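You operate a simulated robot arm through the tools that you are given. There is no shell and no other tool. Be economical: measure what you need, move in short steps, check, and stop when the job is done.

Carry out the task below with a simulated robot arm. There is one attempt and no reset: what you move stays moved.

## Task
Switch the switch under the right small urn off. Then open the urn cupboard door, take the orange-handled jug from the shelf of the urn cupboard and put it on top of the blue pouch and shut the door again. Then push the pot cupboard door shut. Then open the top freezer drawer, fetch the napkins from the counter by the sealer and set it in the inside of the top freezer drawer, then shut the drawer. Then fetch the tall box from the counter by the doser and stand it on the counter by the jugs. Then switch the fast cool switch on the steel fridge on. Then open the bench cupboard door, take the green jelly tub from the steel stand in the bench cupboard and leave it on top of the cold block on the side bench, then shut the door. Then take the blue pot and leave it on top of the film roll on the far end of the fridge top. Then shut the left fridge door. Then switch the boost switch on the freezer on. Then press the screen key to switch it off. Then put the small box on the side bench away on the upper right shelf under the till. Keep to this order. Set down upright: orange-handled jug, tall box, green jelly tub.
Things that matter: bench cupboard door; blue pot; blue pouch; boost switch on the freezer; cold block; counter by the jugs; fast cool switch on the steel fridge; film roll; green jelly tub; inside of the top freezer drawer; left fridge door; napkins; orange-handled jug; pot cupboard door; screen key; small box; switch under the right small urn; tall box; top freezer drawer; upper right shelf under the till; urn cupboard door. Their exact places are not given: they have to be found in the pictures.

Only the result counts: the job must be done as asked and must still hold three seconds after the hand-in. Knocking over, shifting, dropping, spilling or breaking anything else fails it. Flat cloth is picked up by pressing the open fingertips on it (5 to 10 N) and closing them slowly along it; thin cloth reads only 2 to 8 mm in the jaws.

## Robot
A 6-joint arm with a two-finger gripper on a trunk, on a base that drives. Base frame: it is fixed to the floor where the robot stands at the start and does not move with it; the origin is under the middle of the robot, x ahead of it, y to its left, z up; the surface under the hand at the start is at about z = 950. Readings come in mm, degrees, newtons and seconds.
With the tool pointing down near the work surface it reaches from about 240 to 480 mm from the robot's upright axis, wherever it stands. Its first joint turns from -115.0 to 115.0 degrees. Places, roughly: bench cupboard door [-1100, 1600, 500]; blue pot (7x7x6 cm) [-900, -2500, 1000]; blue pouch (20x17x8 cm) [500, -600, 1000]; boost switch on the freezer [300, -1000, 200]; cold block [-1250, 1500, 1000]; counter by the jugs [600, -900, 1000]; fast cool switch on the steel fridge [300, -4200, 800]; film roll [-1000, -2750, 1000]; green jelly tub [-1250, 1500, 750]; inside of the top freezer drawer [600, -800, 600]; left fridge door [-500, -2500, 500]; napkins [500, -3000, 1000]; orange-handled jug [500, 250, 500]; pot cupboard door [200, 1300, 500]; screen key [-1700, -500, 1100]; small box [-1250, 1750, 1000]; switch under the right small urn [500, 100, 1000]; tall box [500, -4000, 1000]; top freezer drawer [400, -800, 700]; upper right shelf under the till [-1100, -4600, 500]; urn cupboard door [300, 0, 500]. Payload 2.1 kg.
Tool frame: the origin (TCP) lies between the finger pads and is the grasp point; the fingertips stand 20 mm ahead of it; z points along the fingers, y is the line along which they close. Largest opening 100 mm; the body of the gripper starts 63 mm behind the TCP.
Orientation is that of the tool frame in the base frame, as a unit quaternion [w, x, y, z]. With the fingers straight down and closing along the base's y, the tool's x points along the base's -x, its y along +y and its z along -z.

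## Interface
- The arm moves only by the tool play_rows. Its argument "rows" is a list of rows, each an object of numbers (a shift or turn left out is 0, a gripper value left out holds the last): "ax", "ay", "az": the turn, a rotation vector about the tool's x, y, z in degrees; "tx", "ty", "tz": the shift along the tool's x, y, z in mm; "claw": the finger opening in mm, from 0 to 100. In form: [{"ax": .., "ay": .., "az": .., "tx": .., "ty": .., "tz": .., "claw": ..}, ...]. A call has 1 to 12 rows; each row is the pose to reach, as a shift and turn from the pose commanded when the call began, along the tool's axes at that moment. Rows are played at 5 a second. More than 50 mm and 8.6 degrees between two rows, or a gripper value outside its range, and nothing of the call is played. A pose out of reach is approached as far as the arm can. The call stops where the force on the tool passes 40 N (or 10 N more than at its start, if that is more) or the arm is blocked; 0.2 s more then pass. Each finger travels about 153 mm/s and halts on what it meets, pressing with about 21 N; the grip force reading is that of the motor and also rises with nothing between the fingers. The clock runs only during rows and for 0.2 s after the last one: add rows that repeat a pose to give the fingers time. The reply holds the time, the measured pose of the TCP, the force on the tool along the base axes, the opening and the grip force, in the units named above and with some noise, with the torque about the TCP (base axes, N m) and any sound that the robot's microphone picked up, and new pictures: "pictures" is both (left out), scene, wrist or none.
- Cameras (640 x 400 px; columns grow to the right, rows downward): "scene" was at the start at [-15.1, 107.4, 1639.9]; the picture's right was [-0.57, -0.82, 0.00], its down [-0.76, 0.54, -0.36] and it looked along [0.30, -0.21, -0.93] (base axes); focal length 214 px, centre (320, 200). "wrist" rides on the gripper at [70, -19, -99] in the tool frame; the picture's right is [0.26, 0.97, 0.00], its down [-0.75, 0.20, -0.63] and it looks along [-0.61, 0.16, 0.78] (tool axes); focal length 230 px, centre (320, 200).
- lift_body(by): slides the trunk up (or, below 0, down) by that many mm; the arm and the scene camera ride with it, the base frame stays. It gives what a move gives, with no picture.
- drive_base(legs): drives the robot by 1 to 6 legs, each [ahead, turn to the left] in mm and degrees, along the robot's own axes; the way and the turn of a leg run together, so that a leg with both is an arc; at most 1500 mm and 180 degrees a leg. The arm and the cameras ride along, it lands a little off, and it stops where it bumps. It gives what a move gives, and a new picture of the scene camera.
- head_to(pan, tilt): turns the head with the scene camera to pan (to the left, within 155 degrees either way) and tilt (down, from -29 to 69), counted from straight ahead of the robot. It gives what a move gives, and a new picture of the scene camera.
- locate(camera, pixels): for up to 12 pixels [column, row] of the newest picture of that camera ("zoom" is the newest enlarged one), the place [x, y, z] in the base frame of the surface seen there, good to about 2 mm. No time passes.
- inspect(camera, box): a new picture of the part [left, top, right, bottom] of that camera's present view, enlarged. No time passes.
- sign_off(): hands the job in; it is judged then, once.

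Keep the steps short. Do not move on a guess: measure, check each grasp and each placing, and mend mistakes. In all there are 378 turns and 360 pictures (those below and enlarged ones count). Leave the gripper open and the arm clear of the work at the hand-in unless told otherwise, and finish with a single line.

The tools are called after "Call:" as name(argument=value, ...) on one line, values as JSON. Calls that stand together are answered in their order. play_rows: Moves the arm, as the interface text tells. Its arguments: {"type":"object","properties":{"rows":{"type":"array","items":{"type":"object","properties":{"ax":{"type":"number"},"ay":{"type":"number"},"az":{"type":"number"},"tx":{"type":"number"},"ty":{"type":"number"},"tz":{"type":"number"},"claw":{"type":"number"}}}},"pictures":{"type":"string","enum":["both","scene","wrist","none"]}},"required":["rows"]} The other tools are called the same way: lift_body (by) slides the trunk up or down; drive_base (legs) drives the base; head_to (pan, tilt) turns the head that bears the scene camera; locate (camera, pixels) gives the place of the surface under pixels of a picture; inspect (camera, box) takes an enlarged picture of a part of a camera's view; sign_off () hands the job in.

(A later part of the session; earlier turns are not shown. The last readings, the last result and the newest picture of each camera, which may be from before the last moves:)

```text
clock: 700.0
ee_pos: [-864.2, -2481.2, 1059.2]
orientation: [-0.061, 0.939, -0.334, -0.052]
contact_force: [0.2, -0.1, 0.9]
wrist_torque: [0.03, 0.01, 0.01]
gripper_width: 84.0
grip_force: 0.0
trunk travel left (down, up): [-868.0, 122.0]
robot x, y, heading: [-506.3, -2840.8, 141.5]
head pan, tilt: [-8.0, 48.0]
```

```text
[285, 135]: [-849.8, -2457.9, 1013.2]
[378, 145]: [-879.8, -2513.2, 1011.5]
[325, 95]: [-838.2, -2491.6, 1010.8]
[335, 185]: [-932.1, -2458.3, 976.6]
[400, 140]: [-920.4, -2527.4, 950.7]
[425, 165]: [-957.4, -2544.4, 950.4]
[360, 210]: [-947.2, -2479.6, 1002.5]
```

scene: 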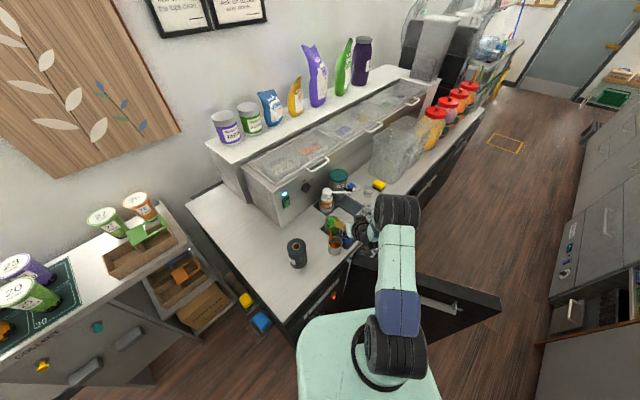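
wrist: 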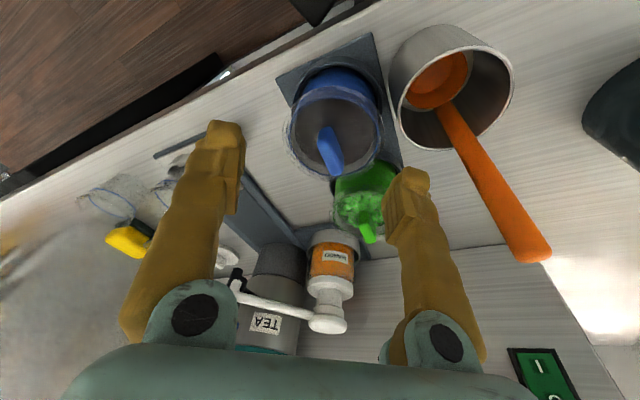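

Narrow the opening to 76 and go straight down to (-864,-2485,995).

Call:
play_rows(rows=[{"tx": 4, "ty": 3, "tz": 22, "claw": 76}, {"tx": 7.5, "ty": 5.6, "tz": 43}, {"tx": 10.9, "ty": 8.2, "tz": 62}], pictures="wrist")

```text
clock: 700.8
ee_pos: [-865.7, -2483.9, 995.7]
orientation: [-0.06, 0.939, -0.334, -0.054]
contact_force: [0.8, 0.9, 2.2]
wrist_torque: [0.01, -0.02, 0.02]
gripper_width: 77.0
grip_force: 0.6
trunk travel left (down, up): [-868.0, 122.0]
robot x, y, heading: [-509.8, -2843.9, 141.3]
head pan, tilt: [-8.0, 48.0]
```

wrist: 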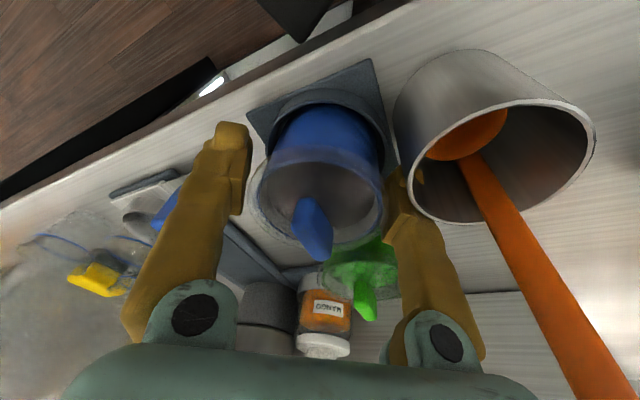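

No collision; the pot is between the fingers. Close.

Call:
play_rows(rows=[{"claw": 66}, {"claw": 56}, {"claw": 45}, {"claw": 40}, {"claw": 40}], pictures="none")

Call:
lift_body(by=60)

Call:
play_rows(rows=[{"tz": 0}], pictures="both")

```text
clock: 702.0
ee_pos: [-865.8, -2485.0, 996.0]
orientation: [-0.06, 0.939, -0.335, -0.054]
contact_force: [1.3, 2.0, 1.1]
wrist_torque: [0.07, -0.03, 0.04]
gripper_width: 73.2
grip_force: 20.7
trunk travel left (down, up): [-868.0, 122.0]
robot x, y, heading: [-510.4, -2843.9, 141.1]
head pan, tilt: [-8.0, 48.0]
```

```text
clock: 703.0
ee_pos: [-866.5, -2485.6, 1056.3]
orientation: [-0.059, 0.939, -0.334, -0.052]
contact_force: [0.0, 0.1, 0.3]
wrist_torque: [0.03, -0.01, -0.01]
gripper_width: 73.2
grip_force: 21.0
trunk travel left (down, up): [-928.0, 62.0]
robot x, y, heading: [-509.5, -2848.5, 140.8]
head pan, tilt: [-8.0, 48.0]
heard: snap
```

```text
clock: 703.4
ee_pos: [-865.4, -2485.1, 1055.1]
orientation: [-0.06, 0.939, -0.335, -0.052]
contact_force: [-0.4, -0.4, 0.1]
wrist_torque: [0.02, 0.0, 0.04]
gripper_width: 73.2
grip_force: 21.4
trunk travel left (down, up): [-928.0, 62.0]
robot x, y, heading: [-506.8, -2843.6, 141.0]
head pan, tilt: [-8.0, 48.0]
```

scene: 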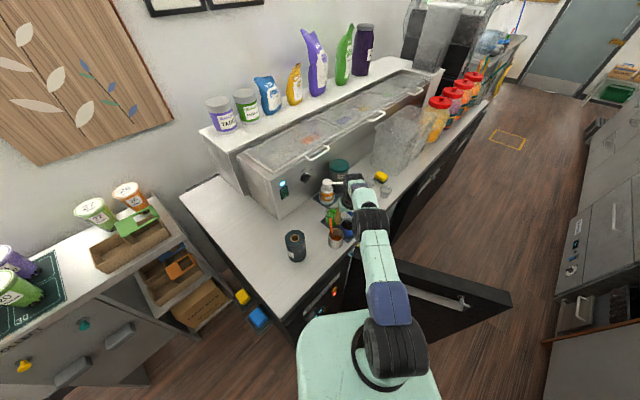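
wrist: 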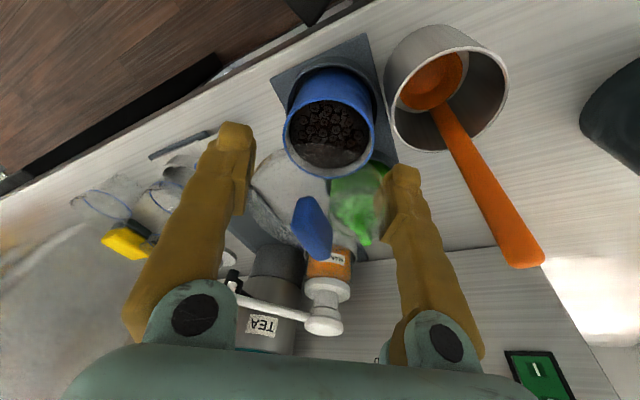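

I lifted only the snap lid. Put it straight back: lower exactly and press until it snaps on.

Call:
lift_body(by=-58)

Call:
play_rows(rows=[{"tz": 2}, {"tz": 4}, {"tz": 6}], pictures="wrist")

```text
clock: 704.4
ee_pos: [-866.6, -2485.7, 997.0]
orientation: [-0.06, 0.939, -0.334, -0.052]
contact_force: [-0.2, 0.0, 0.0]
wrist_torque: [0.02, -0.02, -0.01]
gripper_width: 73.3
grip_force: 20.9
trunk travel left (down, up): [-870.0, 120.0]
robot x, y, heading: [-508.6, -2846.0, 141.2]
head pan, tilt: [-8.0, 48.0]
```

```text
clock: 705.2
ee_pos: [-865.2, -2484.9, 996.6]
orientation: [-0.063, 0.939, -0.334, -0.058]
contact_force: [-3.4, 3.5, 26.5]
wrist_torque: [-0.13, -0.56, 0.03]
gripper_width: 73.2
grip_force: 20.8
trunk travel left (down, up): [-870.0, 120.0]
robot x, y, heading: [-507.9, -2845.4, 141.2]
head pan, tilt: [-8.0, 48.0]
```

wrist: 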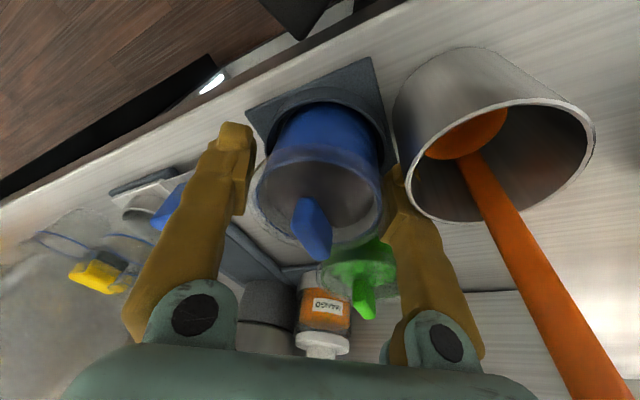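

Call:
play_rows(rows=[{"tz": 2}, {"tz": 4}, {"tz": 6}, {"tz": 6}], pictures="none")

```text
clock: 705.6
ee_pos: [-865.5, -2485.5, 996.5]
orientation: [-0.065, 0.938, -0.335, -0.06]
contact_force: [3.4, -4.0, 16.7]
wrist_torque: [-0.07, -0.32, -0.02]
gripper_width: 73.1
grip_force: 20.6
trunk travel left (down, up): [-870.0, 120.0]
robot x, y, heading: [-512.2, -2843.0, 141.2]
head pan, tilt: [-8.0, 48.0]
stopped in row 2: the force on the tool passed its limit at 42 N (the readings are from after the stop); the commanded pose is now the measured one
```

Check whether the lid is attached again: lift 3 mm and read the force.

Call:
play_rows(rows=[{"tz": -2}, {"tz": -5}, {"tz": -5}], pictures="wrist")

```text
clock: 706.4
ee_pos: [-868.0, -2484.5, 996.8]
orientation: [-0.063, 0.939, -0.334, -0.058]
contact_force: [0.4, -0.3, 0.4]
wrist_torque: [0.03, 0.0, -0.02]
gripper_width: 72.8
grip_force: 21.3
trunk travel left (down, up): [-870.0, 120.0]
robot x, y, heading: [-511.7, -2842.1, 141.1]
head pan, tilt: [-8.0, 48.0]
```

wrist: 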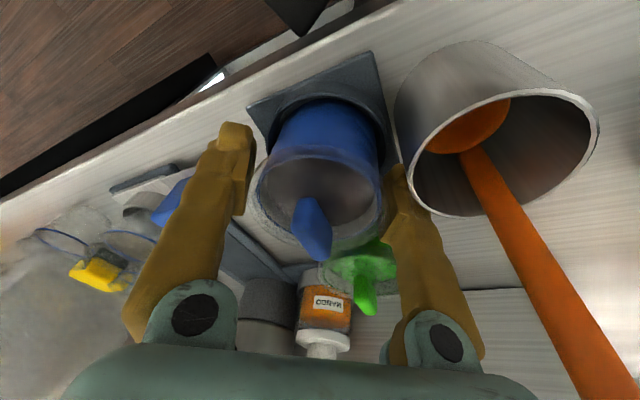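

Call:
play_rows(rows=[{"tz": -4}, {"tz": -8}, {"tz": -8}], pictures="wrist")

```text
clock: 707.2
ee_pos: [-867.3, -2485.5, 1005.3]
orientation: [-0.063, 0.938, -0.335, -0.058]
contact_force: [-0.5, 0.4, -0.5]
wrist_torque: [-0.01, -0.03, 0.04]
gripper_width: 73.0
grip_force: 21.4
trunk travel left (down, up): [-870.0, 120.0]
robot x, y, heading: [-508.7, -2847.8, 140.8]
head pan, tilt: [-8.0, 48.0]
```

wrist: 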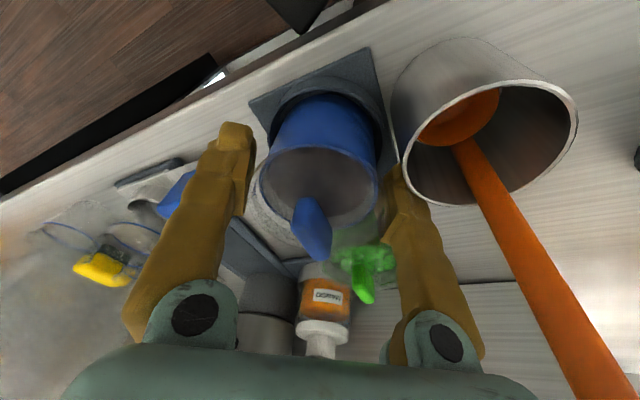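

The lid comes off loosely, so: set the lid aside on the free counter beyond the film roll, move the open pot, then put the lid back. Raise and turn left 40°.

Call:
play_rows(rows=[{"tz": -20}, {"tz": -45}], pictures="none")

Call:
lift_body(by=118)

Call:
drive_base(legs=[[0, 40]])

Call:
play_rows(rows=[{"tz": 0}], pictures="wrist")

```text
clock: 707.8
ee_pos: [-864.8, -2493.3, 1050.9]
orientation: [-0.063, 0.938, -0.335, -0.058]
contact_force: [-0.4, -0.3, -0.7]
wrist_torque: [0.03, 0.0, 0.02]
gripper_width: 73.2
grip_force: 21.2
trunk travel left (down, up): [-870.0, 120.0]
robot x, y, heading: [-511.3, -2845.3, 140.9]
head pan, tilt: [-8.0, 48.0]
```

```text
clock: 709.3
ee_pos: [-865.1, -2491.8, 1168.2]
orientation: [-0.063, 0.938, -0.335, -0.058]
contact_force: [1.1, -0.4, -1.1]
wrist_torque: [0.01, -0.02, -0.01]
gripper_width: 72.9
grip_force: 20.9
trunk travel left (down, up): [-988.0, 2.0]
robot x, y, heading: [-509.7, -2843.7, 141.0]
head pan, tilt: [-8.0, 48.0]
```

```text
clock: 711.6
ee_pos: [-1008.1, -2798.6, 1168.0]
orientation: [-0.04, 0.996, 0.002, -0.075]
contact_force: [-0.4, -0.6, 0.5]
wrist_torque: [-0.01, 0.04, 0.02]
gripper_width: 72.4
grip_force: 21.0
trunk travel left (down, up): [-988.0, 2.0]
robot x, y, heading: [-511.3, -2845.7, -179.8]
head pan, tilt: [-8.0, 48.0]
```

scene: 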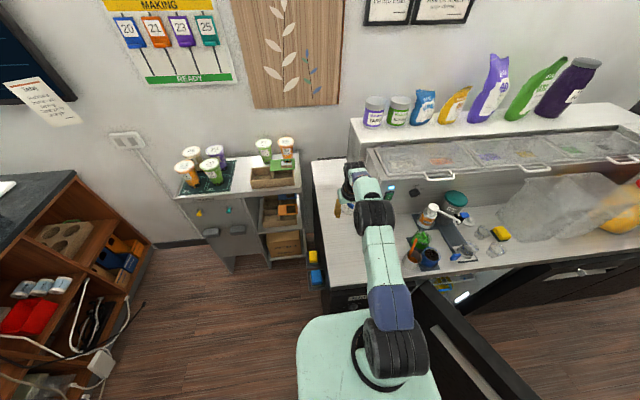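

```text
clock: 712.0
ee_pos: [-1007.6, -2799.3, 1168.6]
orientation: [-0.039, 0.996, 0.002, -0.075]
contact_force: [0.5, 0.0, -0.6]
wrist_torque: [0.02, 0.0, 0.02]
gripper_width: 72.7
grip_force: 21.2
trunk travel left (down, up): [-988.0, 2.0]
robot x, y, heading: [-507.7, -2844.3, -179.6]
head pan, tilt: [-8.0, 48.0]
```

wrist: 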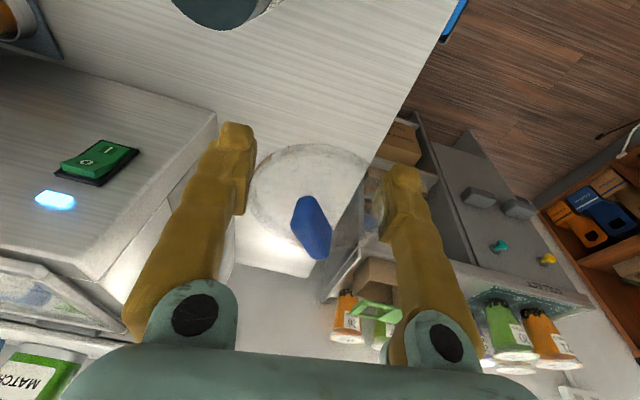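

Call:
locate(camera="wrist", pixels=[[330, 120], [390, 120], [270, 265], [300, 100], [215, 130], [400, 100], [290, 60], [440, 40]])

```text
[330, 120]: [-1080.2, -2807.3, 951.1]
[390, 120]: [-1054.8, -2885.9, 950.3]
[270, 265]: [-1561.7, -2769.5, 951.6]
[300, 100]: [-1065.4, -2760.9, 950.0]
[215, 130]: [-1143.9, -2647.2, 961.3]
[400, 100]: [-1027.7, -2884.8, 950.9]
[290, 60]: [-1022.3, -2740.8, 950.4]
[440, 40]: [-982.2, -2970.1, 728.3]
```

Free counter here. Lower the lid.

Call:
lift_body(by=-185)

Call:
play_rows(rows=[{"tz": 4}, {"tz": 8}, {"tz": 10}, {"tz": 12}, {"tz": 14}], pictures="both")

```text
clock: 714.0
ee_pos: [-1006.7, -2797.5, 981.9]
orientation: [-0.04, 0.996, 0.001, -0.075]
contact_force: [-0.5, 0.1, -0.3]
wrist_torque: [0.05, 0.04, -0.01]
gripper_width: 72.5
grip_force: 21.4
trunk travel left (down, up): [-803.0, 187.0]
robot x, y, heading: [-507.5, -2842.1, -179.4]
head pan, tilt: [-8.0, 48.0]
```

```text
clock: 715.2
ee_pos: [-1008.0, -2798.5, 974.6]
orientation: [-0.04, 0.996, 0.001, -0.08]
contact_force: [-5.6, -1.6, 30.2]
wrist_torque: [-1.27, -0.01, -0.19]
gripper_width: 72.4
grip_force: 21.2
trunk travel left (down, up): [-803.0, 187.0]
robot x, y, heading: [-508.4, -2843.5, -179.5]
head pan, tilt: [-8.0, 48.0]
```

scene: 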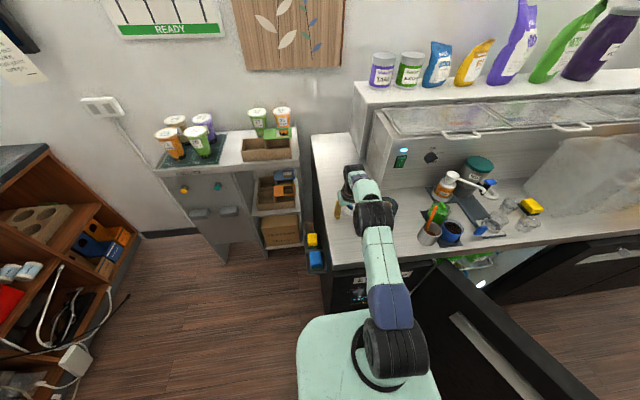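
wrist: 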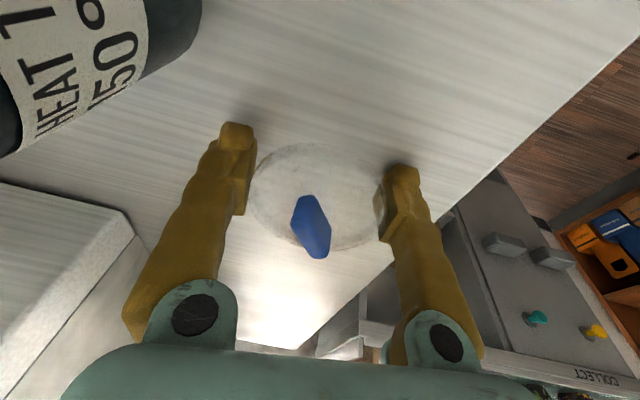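

Call:
play_rows(rows=[{"tz": -8}, {"tz": -8, "claw": 75}, {"tz": -8, "claw": 80}, {"tz": -8, "claw": 90}, {"tz": -40, "claw": 90}, {"tz": -70, "claw": 90}], pictures="wrist")

Call:
locate(camera="wrist", pixels=[[270, 120], [360, 125], [315, 95], [320, 165], [315, 140], [315, 120]])

```text
clock: 716.6
ee_pos: [-998.3, -2800.8, 1038.5]
orientation: [-0.039, 0.996, 0.001, -0.075]
contact_force: [-0.1, 0.7, -0.2]
wrist_torque: [0.0, 0.01, 0.0]
gripper_width: 90.0
grip_force: 0.0
trunk travel left (down, up): [-803.0, 187.0]
robot x, y, heading: [-511.0, -2844.2, -179.6]
head pan, tilt: [-8.0, 48.0]
```

wrist: 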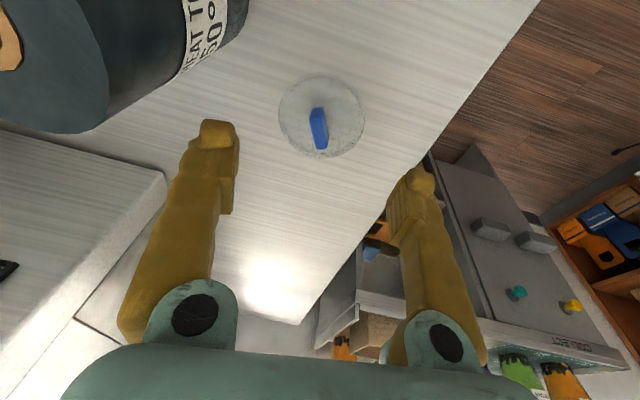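

```text
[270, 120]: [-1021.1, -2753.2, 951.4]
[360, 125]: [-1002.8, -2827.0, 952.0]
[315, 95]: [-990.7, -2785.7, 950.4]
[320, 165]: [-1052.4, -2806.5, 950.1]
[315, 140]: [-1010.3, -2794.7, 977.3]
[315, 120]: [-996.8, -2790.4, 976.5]
```

Lid lies flat at (-1008,-2797). Raise and turn back to the pot.

Call:
lift_body(by=130)

Call:
drive_base(legs=[[0, -39.8]])

Call:
lift_body(by=-70)

Call:
play_rows(rows=[{"claw": 80}], pictures="wrist")

Call:
locate(camera="wrist", pixels=[[285, 110], [370, 110], [330, 75], [335, 150], [310, 100], [345, 100], [400, 90], [300, 150]])

```text
clock: 718.2
ee_pos: [-1000.4, -2802.1, 1168.0]
orientation: [-0.04, 0.996, 0.001, -0.075]
contact_force: [-0.6, 0.0, 0.5]
wrist_torque: [-0.03, -0.03, 0.01]
gripper_width: 90.0
grip_force: 0.1
trunk travel left (down, up): [-933.0, 57.0]
robot x, y, heading: [-507.2, -2845.3, -179.6]
head pan, tilt: [-8.0, 48.0]
```

```text
clock: 720.5
ee_pos: [-855.8, -2495.1, 1168.1]
orientation: [-0.063, 0.936, -0.342, -0.057]
contact_force: [0.9, 0.0, -0.5]
wrist_torque: [0.0, 0.0, 0.0]
gripper_width: 89.7
grip_force: 0.0
trunk travel left (down, up): [-933.0, 57.0]
robot x, y, heading: [-507.1, -2841.5, 140.3]
head pan, tilt: [-8.0, 48.0]
```

scene: 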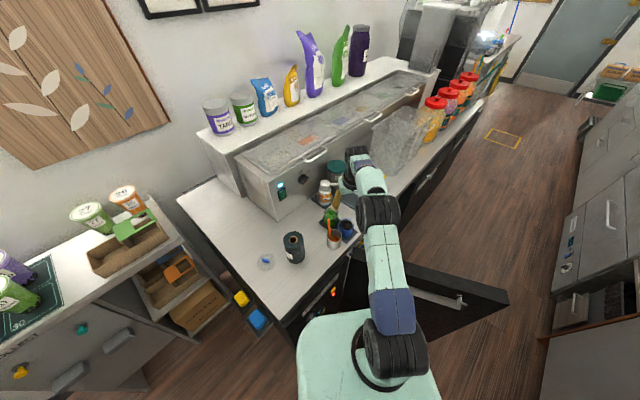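

```text
clock: 721.5
ee_pos: [-856.2, -2494.3, 1097.8]
orientation: [-0.063, 0.936, -0.342, -0.056]
contact_force: [0.1, -0.3, -0.1]
wrist_torque: [-0.01, 0.01, 0.02]
gripper_width: 89.9
grip_force: 0.1
trunk travel left (down, up): [-863.0, 127.0]
robot x, y, heading: [-507.7, -2844.6, 139.9]
head pan, tilt: [-8.0, 48.0]
```

```text
clock: 721.9
ee_pos: [-855.4, -2495.5, 1097.4]
orientation: [-0.063, 0.936, -0.341, -0.057]
contact_force: [-0.1, 0.2, -0.1]
wrist_torque: [0.01, -0.02, 0.01]
gripper_width: 80.1
grip_force: 0.0
trunk travel left (down, up): [-863.0, 127.0]
robot x, y, heading: [-507.5, -2841.0, 139.9]
head pan, tilt: [-8.0, 48.0]
```

wrist: 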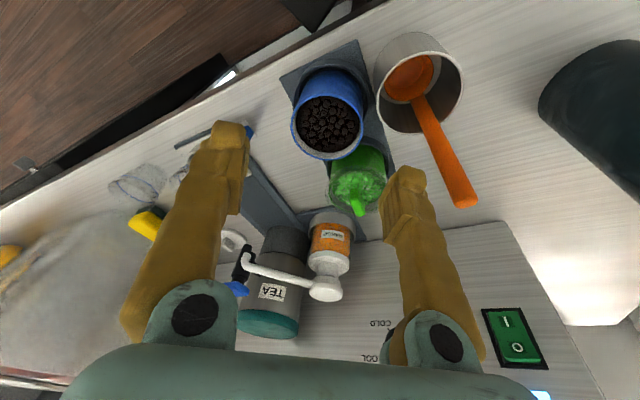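

```text
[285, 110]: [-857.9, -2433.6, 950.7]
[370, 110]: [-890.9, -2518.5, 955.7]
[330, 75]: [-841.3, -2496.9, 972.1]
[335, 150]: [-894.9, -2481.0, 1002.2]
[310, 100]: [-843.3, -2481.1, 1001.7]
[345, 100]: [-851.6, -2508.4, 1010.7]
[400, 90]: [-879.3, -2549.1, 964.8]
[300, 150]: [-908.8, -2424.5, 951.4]
```

Descend straight onto the open pot (target −864,−2484,985).

Call:
play_rows(rows=[{"tx": 1, "ty": 1.8, "tz": 37, "claw": 76}, {"tx": 2, "ty": 3.7, "tz": 74}, {"tx": 2.6, "ty": 5, "tz": 100}, {"tx": 3, "ty": 5.6, "tz": 112}], pictures="wrist")

```text
clock: 722.9
ee_pos: [-864.1, -2485.7, 990.4]
orientation: [-0.065, 0.936, -0.341, -0.06]
contact_force: [-0.4, -1.4, 14.7]
wrist_torque: [-0.33, 0.46, 0.02]
gripper_width: 76.6
grip_force: 0.6
trunk travel left (down, up): [-863.0, 127.0]
robot x, y, heading: [-509.5, -2847.1, 140.2]
head pan, tilt: [-8.0, 48.0]
```

wrist: 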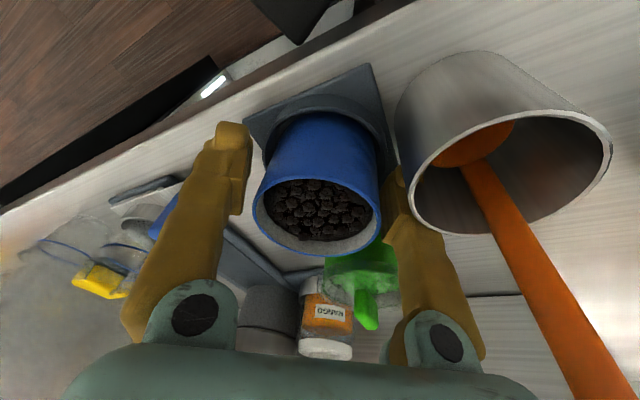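

Tips touch the holder ring; ease up 3 mm and close on the body.

Call:
play_rows(rows=[{"tz": -4}, {"tz": -4, "claw": 66}, {"tz": -4, "claw": 56}, {"tz": -4, "claw": 45}, {"tz": -4, "claw": 40}, {"tz": -4, "claw": 40}], pictures="none")

Call:
lift_body(by=20)

Call:
play_rows(rows=[{"tz": 0}], pictures="wrist")

```text
clock: 724.3
ee_pos: [-865.7, -2489.1, 993.2]
orientation: [-0.066, 0.936, -0.341, -0.058]
contact_force: [-9.4, -8.0, 15.6]
wrist_torque: [-0.71, 0.54, -0.02]
gripper_width: 60.4
grip_force: 20.7
trunk travel left (down, up): [-863.0, 127.0]
robot x, y, heading: [-508.3, -2848.6, 140.3]
head pan, tilt: [-8.0, 48.0]
```

```text
clock: 725.0
ee_pos: [-863.4, -2483.6, 1010.4]
orientation: [-0.063, 0.936, -0.342, -0.056]
contact_force: [0.7, 0.5, -3.2]
wrist_torque: [0.0, 0.01, 0.0]
gripper_width: 58.6
grip_force: 20.9
trunk travel left (down, up): [-883.0, 107.0]
robot x, y, heading: [-510.8, -2844.0, 140.3]
head pan, tilt: [-8.0, 48.0]
```

```text
clock: 725.4
ee_pos: [-864.0, -2484.0, 1010.7]
orientation: [-0.063, 0.936, -0.341, -0.056]
contact_force: [-1.1, -0.2, -3.4]
wrist_torque: [0.01, 0.01, 0.01]
gripper_width: 58.6
grip_force: 20.7
trunk travel left (down, up): [-883.0, 107.0]
robot x, y, heading: [-510.2, -2841.7, 140.2]
head pan, tilt: [-8.0, 48.0]
```

wrist: 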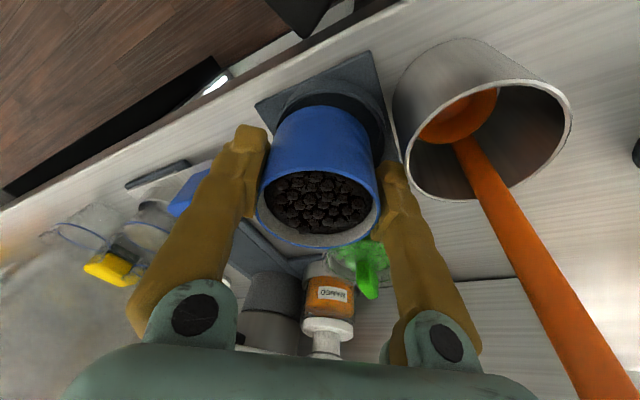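

Pot lifted. Raise high enough to clear the stick, then turn left 27°.

Call:
lift_body(by=105)

Call:
play_rows(rows=[{"tz": -20, "tx": -3}, {"tz": -40, "tx": -6}], pictures="none")

Call:
drive_base(legs=[[0, 27]])

Call:
play_rows(rows=[{"tz": 0}], pictures="wrist")

```text
clock: 726.8
ee_pos: [-864.8, -2484.3, 1114.9]
orientation: [-0.062, 0.936, -0.341, -0.056]
contact_force: [-0.8, 0.2, -3.4]
wrist_torque: [-0.01, -0.01, 0.0]
gripper_width: 58.7
grip_force: 21.2
trunk travel left (down, up): [-988.0, 2.0]
robot x, y, heading: [-510.1, -2847.2, 140.1]
head pan, tilt: [-8.0, 48.0]
```

```text
clock: 727.4
ee_pos: [-866.0, -2487.1, 1154.5]
orientation: [-0.064, 0.936, -0.342, -0.056]
contact_force: [0.5, 0.3, -3.4]
wrist_torque: [-0.02, 0.04, -0.02]
gripper_width: 58.4
grip_force: 20.9
trunk travel left (down, up): [-988.0, 2.0]
robot x, y, heading: [-508.2, -2846.0, 140.2]
head pan, tilt: [-8.0, 48.0]
```

```text
clock: 729.1
ee_pos: [-990.8, -2691.1, 1154.3]
orientation: [-0.048, 0.99, -0.109, -0.07]
contact_force: [0.5, -0.3, -3.8]
wrist_torque: [0.0, -0.02, 0.0]
gripper_width: 58.6
grip_force: 21.2
trunk travel left (down, up): [-988.0, 2.0]
robot x, y, heading: [-510.6, -2847.2, 167.7]
head pan, tilt: [-8.0, 48.0]
```

scene: 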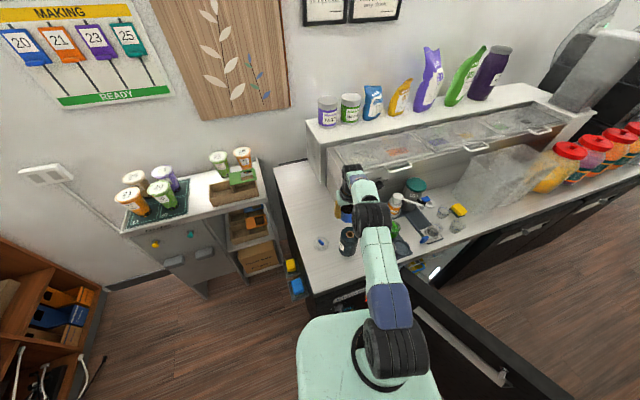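

```text
clock: 729.5
ee_pos: [-989.7, -2693.1, 1153.1]
orientation: [-0.049, 0.99, -0.109, -0.069]
contact_force: [0.0, -0.7, -4.1]
wrist_torque: [-0.03, 0.0, 0.03]
gripper_width: 58.7
grip_force: 20.6
trunk travel left (down, up): [-988.0, 2.0]
robot x, y, heading: [-509.6, -2846.5, 168.1]
head pan, tilt: [-8.0, 48.0]
```

wrist: 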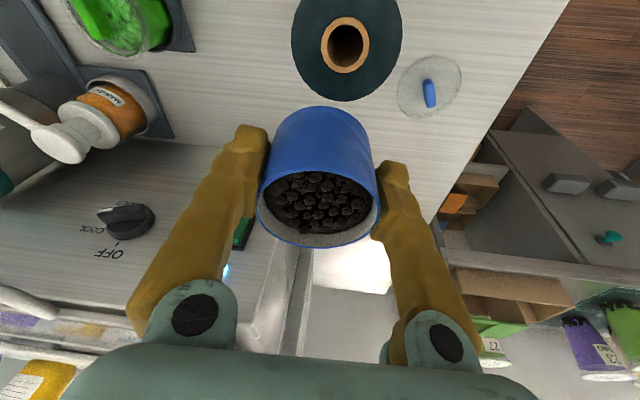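

Call:
locate(camera="wrist", pixels=[[296, 40], [398, 40], [347, 96], [330, 45], [365, 50], [347, 78], [347, 5]])

```text
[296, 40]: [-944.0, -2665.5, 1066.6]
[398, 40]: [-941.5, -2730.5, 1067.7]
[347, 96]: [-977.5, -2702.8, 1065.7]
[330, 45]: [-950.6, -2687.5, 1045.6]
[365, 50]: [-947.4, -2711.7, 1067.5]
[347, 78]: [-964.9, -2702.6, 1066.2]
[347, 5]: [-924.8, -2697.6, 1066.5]
```

Roll centre (-945,-2699), top 1066. Shift the pot over it.

Call:
play_rows(rows=[{"tx": 22, "ty": -2, "tz": -3}, {"tx": 44.8, "ty": -4.2, "tz": -6.4}, {"tx": 44.8, "ty": -4.2, "tz": -6.4}], pictures="wrist")

```text
clock: 730.4
ee_pos: [-945.5, -2697.0, 1154.5]
orientation: [-0.049, 0.99, -0.109, -0.069]
contact_force: [-0.9, 0.3, -4.0]
wrist_torque: [-0.04, 0.02, -0.02]
gripper_width: 58.7
grip_force: 21.0
trunk travel left (down, up): [-988.0, 2.0]
robot x, y, heading: [-508.7, -2842.9, 167.8]
head pan, tilt: [-8.0, 48.0]
```

wrist: 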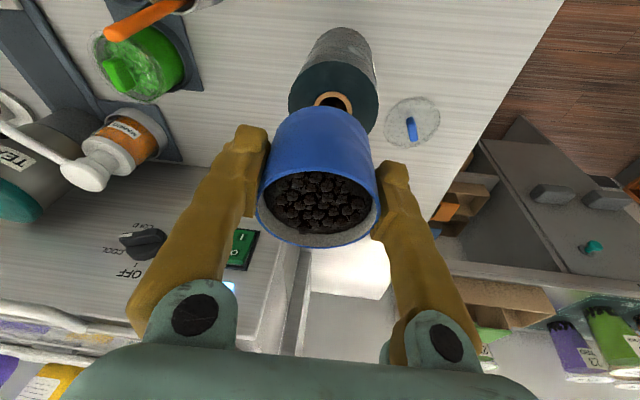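

Call:
locate(camera="wrist", pixels=[[262, 195], [376, 190], [318, 243], [318, 150], [280, 160], [355, 155], [318, 120]])

```text
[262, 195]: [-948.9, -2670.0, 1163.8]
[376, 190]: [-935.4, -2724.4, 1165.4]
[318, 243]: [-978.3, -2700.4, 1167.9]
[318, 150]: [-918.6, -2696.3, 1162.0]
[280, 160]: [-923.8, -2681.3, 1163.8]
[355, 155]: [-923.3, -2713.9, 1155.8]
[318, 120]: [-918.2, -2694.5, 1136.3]
```

Centred within 4 mm. Lower.

Call:
play_rows(rows=[{"tx": 3}], pictures="none")

Call:
lift_body(by=-42)

Call:
lift_body(by=-5)

Call:
lift_body(by=-4)

```text
clock: 730.8
ee_pos: [-942.6, -2698.1, 1154.3]
orientation: [-0.048, 0.99, -0.11, -0.07]
contact_force: [0.1, 0.5, -2.5]
wrist_torque: [0.01, 0.03, 0.01]
gripper_width: 58.6
grip_force: 20.8
trunk travel left (down, up): [-988.0, 2.0]
robot x, y, heading: [-511.3, -2846.1, 167.7]
head pan, tilt: [-8.0, 48.0]
```

```text
clock: 731.6
ee_pos: [-944.0, -2698.5, 1111.4]
orientation: [-0.047, 0.99, -0.109, -0.069]
contact_force: [-0.6, 0.2, -3.3]
wrist_torque: [0.03, -0.01, -0.03]
gripper_width: 58.7
grip_force: 20.7
trunk travel left (down, up): [-946.0, 44.0]
robot x, y, heading: [-505.8, -2840.4, 167.9]
head pan, tilt: [-8.0, 48.0]
```

```text
clock: 732.1
ee_pos: [-943.5, -2698.7, 1107.8]
orientation: [-0.048, 0.991, -0.109, -0.069]
contact_force: [0.1, -0.3, -2.7]
wrist_torque: [-0.07, -0.03, 0.03]
gripper_width: 58.5
grip_force: 20.6
trunk travel left (down, up): [-941.0, 49.0]
robot x, y, heading: [-509.0, -2849.3, 167.7]
head pan, tilt: [-8.0, 48.0]
```

```text
clock: 732.7
ee_pos: [-942.6, -2699.2, 1106.3]
orientation: [-0.048, 0.99, -0.108, -0.073]
contact_force: [-4.4, 1.3, 23.4]
wrist_torque: [-0.6, 0.37, -0.13]
gripper_width: 58.9
grip_force: 20.5
trunk travel left (down, up): [-937.0, 53.0]
robot x, y, heading: [-509.8, -2845.7, 167.7]
head pan, tilt: [-8.0, 48.0]
```

Contact. Ease 3 mm up and release slowly.

Call:
lift_body(by=3)

Call:
play_rows(rows=[{"claw": 61}, {"claw": 66}, {"claw": 74}, {"claw": 84}, {"claw": 84}], pictures="wrist")

```text
clock: 733.2
ee_pos: [-942.6, -2698.8, 1105.5]
orientation: [-0.048, 0.99, -0.109, -0.071]
contact_force: [-3.4, 0.5, 8.2]
wrist_torque: [-0.25, 0.25, -0.1]
gripper_width: 58.7
grip_force: 20.7
trunk travel left (down, up): [-940.0, 50.0]
robot x, y, heading: [-510.1, -2840.7, 167.7]
head pan, tilt: [-8.0, 48.0]
```

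```text
clock: 734.4
ee_pos: [-942.8, -2699.2, 1107.0]
orientation: [-0.047, 0.991, -0.108, -0.07]
contact_force: [0.2, -0.5, -0.7]
wrist_torque: [0.04, -0.01, -0.02]
gripper_width: 84.0
grip_force: 0.1
trunk travel left (down, up): [-940.0, 50.0]
robot x, y, heading: [-506.2, -2844.8, 167.7]
head pan, tilt: [-8.0, 48.0]
```

wrist: 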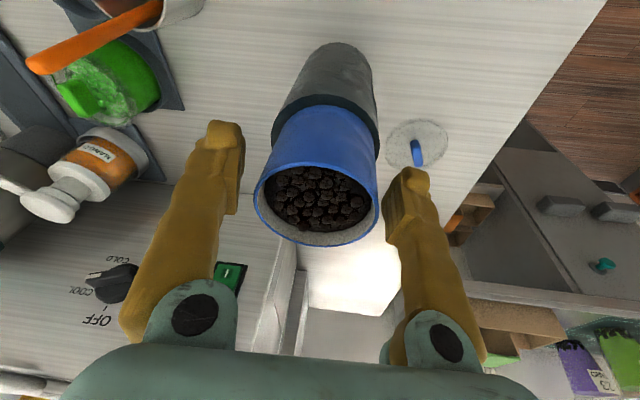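

The pot stands on the roll. Now fetch the lid by its tab: rise, turn left 13°.

Call:
play_rows(rows=[{"tz": -30}, {"tz": -60}], pictures="none")

Call:
drive_base(legs=[[0, 13.1]])

Call:
play_rows(rows=[{"tx": -25, "claw": 50}, {"tx": -45, "claw": 40}, {"tx": -40, "tz": 45}, {"tx": -35, "tz": 90}], pictures="wrist")

```text
clock: 735.0
ee_pos: [-936.2, -2706.3, 1165.9]
orientation: [-0.047, 0.99, -0.109, -0.07]
contact_force: [1.1, 0.6, 0.7]
wrist_torque: [0.01, -0.01, 0.01]
gripper_width: 83.8
grip_force: 0.1
trunk travel left (down, up): [-940.0, 50.0]
robot x, y, heading: [-505.8, -2842.9, 168.0]
head pan, tilt: [-8.0, 48.0]
```

```text
clock: 736.2
ee_pos: [-956.1, -2805.5, 1165.5]
orientation: [-0.039, 0.996, 0.007, -0.075]
contact_force: [-1.5, -0.3, -0.1]
wrist_torque: [0.08, 0.02, 0.0]
gripper_width: 83.7
grip_force: 0.2
trunk travel left (down, up): [-940.0, 50.0]
robot x, y, heading: [-511.5, -2844.9, -178.8]
head pan, tilt: [-8.0, 48.0]
```

scene: 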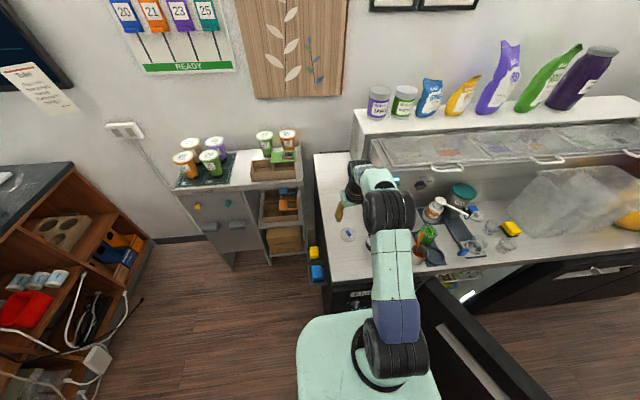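

```text
clock: 737.2
ee_pos: [-1005.1, -2800.1, 1081.9]
orientation: [-0.039, 0.996, 0.007, -0.074]
contact_force: [0.5, 0.3, -0.1]
wrist_torque: [0.0, -0.02, -0.04]
gripper_width: 40.1
grip_force: 0.1
trunk travel left (down, up): [-940.0, 50.0]
robot x, y, heading: [-509.5, -2843.9, -178.7]
head pan, tilt: [-8.0, 48.0]
```

wrist: 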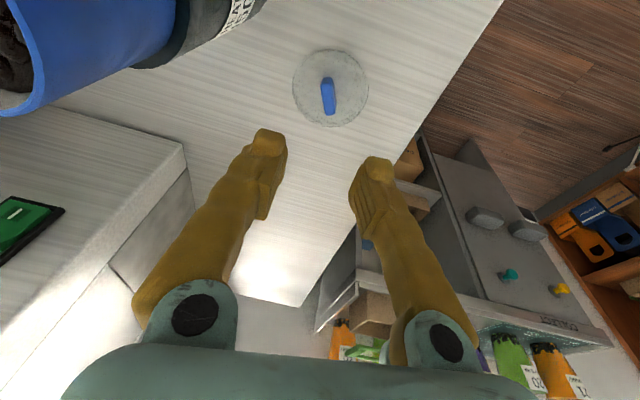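

Call:
locate(camera="wrist", pixels=[[326, 85], [329, 108], [328, 97], [320, 90], [336, 95], [300, 95], [362, 95], [330, 55], [330, 122]])

```text
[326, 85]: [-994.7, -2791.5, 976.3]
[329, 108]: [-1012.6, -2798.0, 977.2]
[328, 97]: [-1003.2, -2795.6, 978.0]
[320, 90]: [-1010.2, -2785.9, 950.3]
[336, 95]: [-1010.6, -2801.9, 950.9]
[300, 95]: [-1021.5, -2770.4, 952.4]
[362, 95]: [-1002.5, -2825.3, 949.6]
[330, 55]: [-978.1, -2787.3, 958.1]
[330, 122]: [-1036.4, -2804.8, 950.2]
```

Tab at (-1003.5,-2795), top 977. Rotate −20° and descend on it.

Call:
play_rows(rows=[{"az": -7, "tx": 5, "ty": 1, "tz": 30}, {"az": -14, "tx": 10, "ty": 2, "tz": 60}, {"az": -20, "tx": 14, "ty": 2.7, "tz": 85}], pictures="wrist")

```text
clock: 738.0
ee_pos: [-1005.1, -2797.7, 995.2]
orientation: [-0.052, 0.98, 0.181, -0.068]
contact_force: [0.0, 0.6, 0.0]
wrist_torque: [0.0, 0.01, -0.04]
gripper_width: 39.9
grip_force: 0.1
trunk travel left (down, up): [-940.0, 50.0]
robot x, y, heading: [-509.0, -2843.5, -179.1]
head pan, tilt: [-8.0, 48.0]
```

wrist: 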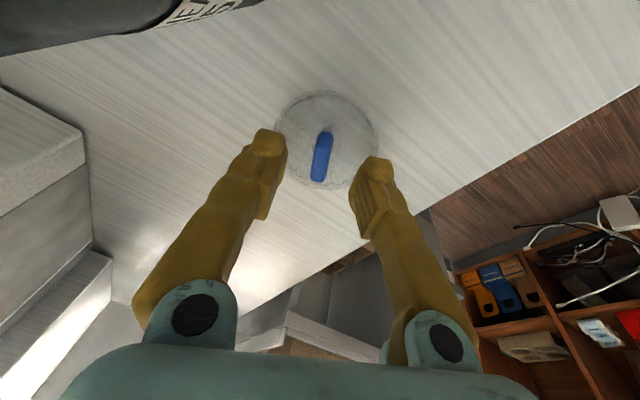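

Call:
play_rows(rows=[{"tx": 1, "tz": 8}, {"tx": 2, "tz": 17}, {"tx": 2, "tz": 17, "claw": 20}, {"tx": 2, "tz": 17, "claw": 5}, {"tx": 2, "tz": 17, "claw": 0}, {"tx": 2, "tz": 17, "claw": 0}], pictures="wrist")

```text
clock: 739.4
ee_pos: [-1004.1, -2795.4, 978.3]
orientation: [-0.052, 0.98, 0.18, -0.068]
contact_force: [-0.4, -0.3, 0.7]
wrist_torque: [-0.05, -0.02, 0.03]
gripper_width: 8.0
grip_force: 20.8
trunk travel left (down, up): [-940.0, 50.0]
robot x, y, heading: [-509.7, -2848.3, -178.9]
head pan, tilt: [-8.0, 48.0]
```

wrist: 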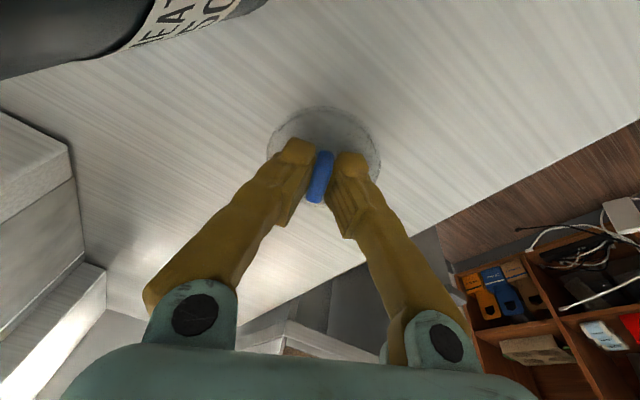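

Tab gripped. Raise above the pot's rim, turn back 13°.

Call:
play_rows(rows=[{"tz": -40, "tx": -6}, {"tz": -80, "tx": -12}, {"tz": -120, "tx": -18}, {"tz": -165, "tx": -24}], pictures="none")

Call:
lift_body(by=48)

Call:
play_rows(rows=[{"tx": 25, "tz": -4}, {"tx": 45, "tz": -7}], pictures="none")

Call:
drive_base(legs=[[0, -13.4]])

Call:
play_rows(rows=[{"tz": 0}], pictures="wrist")

```text
clock: 740.4
ee_pos: [-998.4, -2817.9, 1146.2]
orientation: [-0.052, 0.98, 0.18, -0.067]
contact_force: [0.5, 0.4, -0.6]
wrist_torque: [0.0, 0.01, 0.02]
gripper_width: 8.1
grip_force: 21.1
trunk travel left (down, up): [-940.0, 50.0]
robot x, y, heading: [-511.3, -2845.7, -179.0]
head pan, tilt: [-8.0, 48.0]
```

```text
clock: 741.3
ee_pos: [-1001.0, -2816.5, 1192.1]
orientation: [-0.052, 0.98, 0.18, -0.067]
contact_force: [0.3, 0.3, 0.9]
wrist_torque: [0.0, 0.02, 0.01]
gripper_width: 7.8
grip_force: 20.9
trunk travel left (down, up): [-988.0, 2.0]
robot x, y, heading: [-510.1, -2843.0, -178.7]
head pan, tilt: [-8.0, 48.0]
```

```text
clock: 741.9
ee_pos: [-957.6, -2800.7, 1194.9]
orientation: [-0.052, 0.98, 0.179, -0.067]
contact_force: [0.9, 0.8, 0.5]
wrist_torque: [-0.02, 0.01, 0.01]
gripper_width: 7.7
grip_force: 20.5
trunk travel left (down, up): [-988.0, 2.0]
robot x, y, heading: [-507.5, -2846.7, -179.0]
head pan, tilt: [-8.0, 48.0]
```

```text
clock: 743.1
ee_pos: [-935.7, -2697.0, 1194.3]
orientation: [-0.06, 0.994, 0.063, -0.061]
contact_force: [0.1, 0.9, -0.5]
wrist_torque: [0.02, 0.01, 0.01]
gripper_width: 7.7
grip_force: 21.7
trunk travel left (down, up): [-988.0, 2.0]
robot x, y, heading: [-511.3, -2849.3, 167.2]
head pan, tilt: [-8.0, 48.0]
```

scene: 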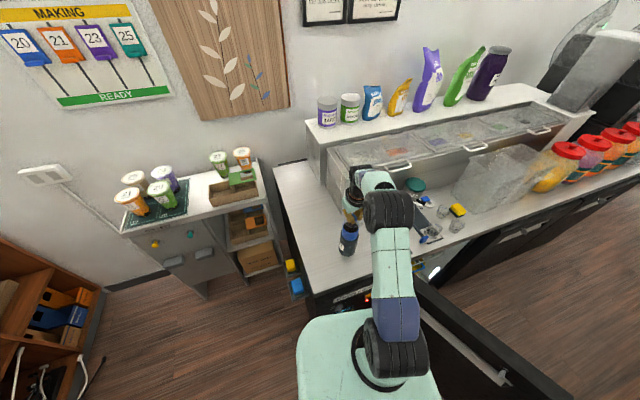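

```text
clock: 743.5
ee_pos: [-934.8, -2698.0, 1194.9]
orientation: [-0.06, 0.994, 0.063, -0.06]
contact_force: [0.4, 0.3, -0.4]
wrist_torque: [-0.02, 0.01, -0.04]
gripper_width: 7.8
grip_force: 21.0
trunk travel left (down, up): [-988.0, 2.0]
robot x, y, heading: [-508.1, -2847.5, 167.5]
head pan, tilt: [-8.0, 48.0]
```

wrist: 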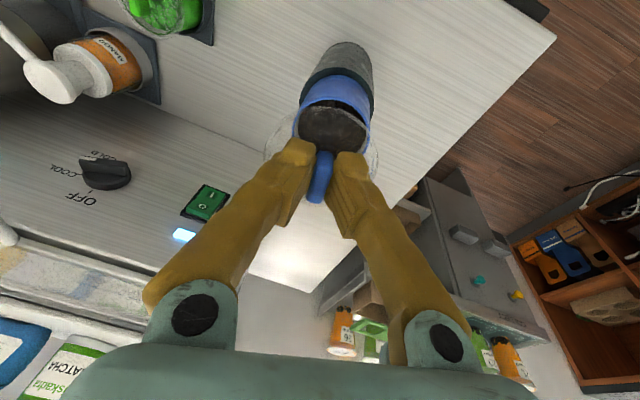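

Call:
locate(camera="wrist", pixels=[[299, 118], [369, 120], [318, 82], [358, 82], [335, 100], [330, 78]])

```text
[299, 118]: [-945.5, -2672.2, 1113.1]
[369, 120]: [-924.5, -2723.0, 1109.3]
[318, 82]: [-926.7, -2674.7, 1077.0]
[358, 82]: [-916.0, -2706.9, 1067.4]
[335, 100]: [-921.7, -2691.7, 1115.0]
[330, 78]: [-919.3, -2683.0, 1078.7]
```

Lower the lid onto the pot: to (-945,-2699), first 38 mm down.

Call:
play_rows(rows=[{"tx": -9.7, "ty": -0.2, "tz": 1}, {"tx": -7.5, "ty": 2.4, "tz": 20}, {"tx": -5.5, "ty": 4.9, "tz": 40}], pictures="wrist")

```text
clock: 744.3
ee_pos: [-945.2, -2699.0, 1155.7]
orientation: [-0.06, 0.994, 0.063, -0.06]
contact_force: [0.2, 0.4, -0.7]
wrist_torque: [-0.02, -0.05, -0.01]
gripper_width: 8.1
grip_force: 21.1
trunk travel left (down, up): [-988.0, 2.0]
robot x, y, heading: [-506.2, -2842.8, 167.9]
head pan, tilt: [-8.0, 48.0]
```

wrist: 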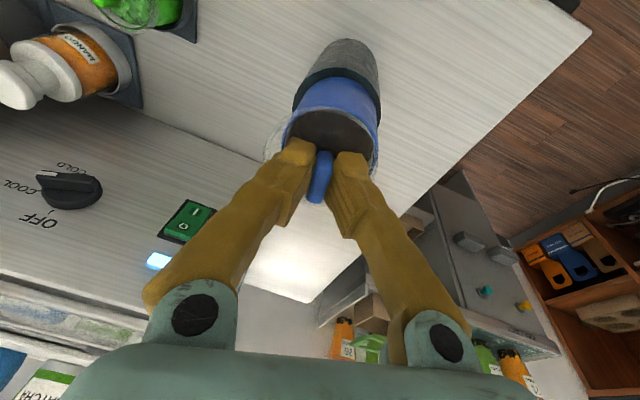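

Call:
locate(camera="wrist", pixels=[[288, 130], [375, 140], [310, 112], [350, 112], [330, 109], [268, 145], [379, 155], [272, 135]])

Call:
inspect(camera="scene", box=[310, 160, 430, 260])

```text
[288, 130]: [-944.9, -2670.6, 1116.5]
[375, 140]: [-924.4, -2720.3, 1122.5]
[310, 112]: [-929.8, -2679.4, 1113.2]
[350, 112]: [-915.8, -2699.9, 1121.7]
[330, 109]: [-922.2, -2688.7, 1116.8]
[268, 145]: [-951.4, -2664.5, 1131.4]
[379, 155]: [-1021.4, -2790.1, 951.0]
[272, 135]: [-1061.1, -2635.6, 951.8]
```

```text
4.00 times, centred on (370, 210) of scene
```

zoom: 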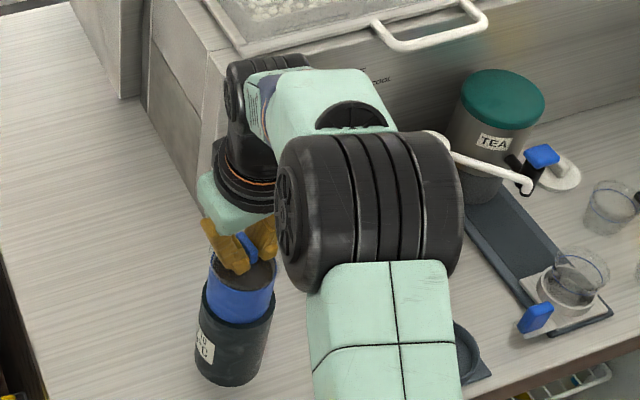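

Lid and pot are concentric within ~2 mm. Lower the last 9 mm gently and press.

Call:
play_rows(rows=[{"tx": 0.5, "ty": 1.5, "tz": 4}, {"tx": 0.8, "ty": 2, "tz": 7}, {"tx": 1, "ty": 2.4, "tz": 9}, {"tx": 1.2, "ty": 2.7, "tz": 11}, {"tx": 1.4, "ty": 3, "tz": 13}], pictures="wrist")

```text
clock: 745.5
ee_pos: [-942.6, -2699.1, 1146.9]
orientation: [-0.061, 0.994, 0.062, -0.065]
contact_force: [-3.4, 4.1, 40.4]
wrist_torque: [-0.08, -0.52, 0.06]
gripper_width: 7.8
grip_force: 20.6
trunk travel left (down, up): [-988.0, 2.0]
robot x, y, heading: [-506.9, -2844.7, 167.6]
head pan, tilt: [-8.0, 48.0]
```

wrist: 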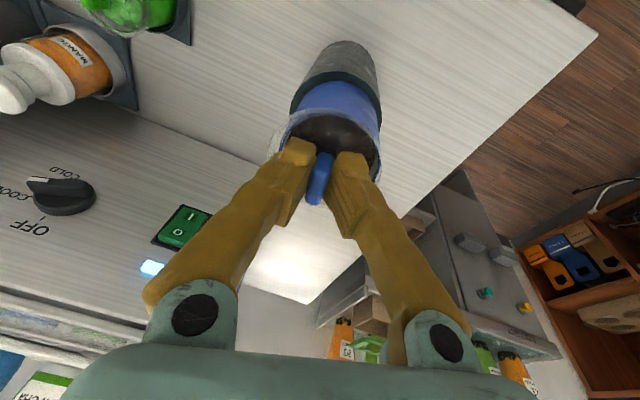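

Seated. Ease off and release the tab.

Call:
play_rows(rows=[{"tz": -3}, {"tz": -5, "claw": 12}, {"tz": -5, "claw": 25}, {"tz": -5, "claw": 35}, {"tz": -35, "claw": 35}, {"tz": -60, "claw": 35}], pictures="wrist")

Call:
inspect(camera="scene", box=[310, 180, 410, 270])

```text
clock: 746.9
ee_pos: [-934.0, -2707.6, 1201.3]
orientation: [-0.058, 0.995, 0.063, -0.059]
contact_force: [0.3, 0.3, -0.4]
wrist_torque: [0.0, -0.01, -0.02]
gripper_width: 34.9
grip_force: 0.1
trunk travel left (down, up): [-988.0, 2.0]
robot x, y, heading: [-510.6, -2845.8, 167.7]
head pan, tilt: [-8.0, 48.0]
```

wrist: 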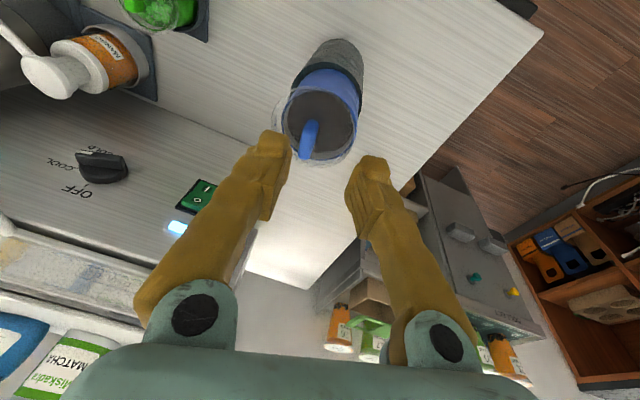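

```text
4.44 times, centred on (360, 225) of scene
```

zoom: 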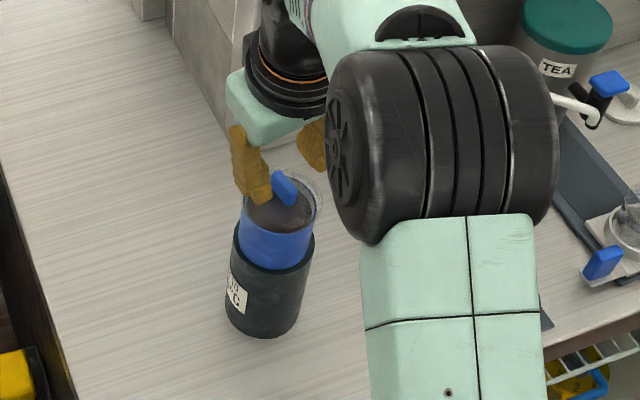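

The lid sits ~7 mm off-centre. Measure the offset.

Call:
inspect(camera="wrist", box=[260, 50, 380, 180])

Call:
locate(camera="zoom", pixels=[[140, 240], [110, 180], [285, 330], [330, 290], [350, 200], [180, 140], [250, 115], [225, 230], [150, 300], [215, 345]])

```text
3.08 times, centred on (320, 115) of wrist
```

zoom: 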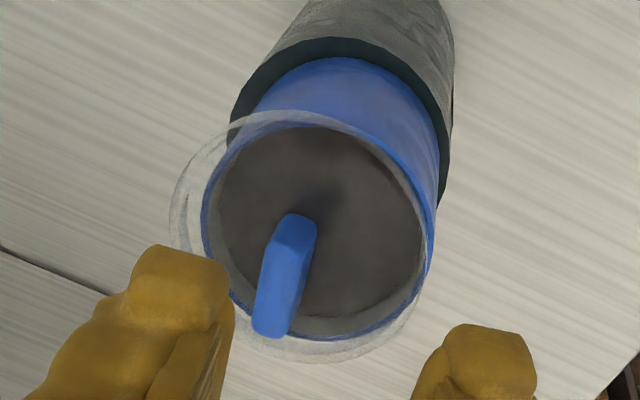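

```text
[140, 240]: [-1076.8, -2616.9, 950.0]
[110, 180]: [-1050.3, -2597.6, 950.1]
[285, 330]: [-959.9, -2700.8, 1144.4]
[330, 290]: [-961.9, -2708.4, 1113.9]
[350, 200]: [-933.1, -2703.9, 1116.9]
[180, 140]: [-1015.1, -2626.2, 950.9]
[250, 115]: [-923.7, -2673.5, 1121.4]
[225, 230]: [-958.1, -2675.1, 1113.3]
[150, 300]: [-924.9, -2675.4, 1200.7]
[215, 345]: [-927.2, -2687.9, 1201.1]
```

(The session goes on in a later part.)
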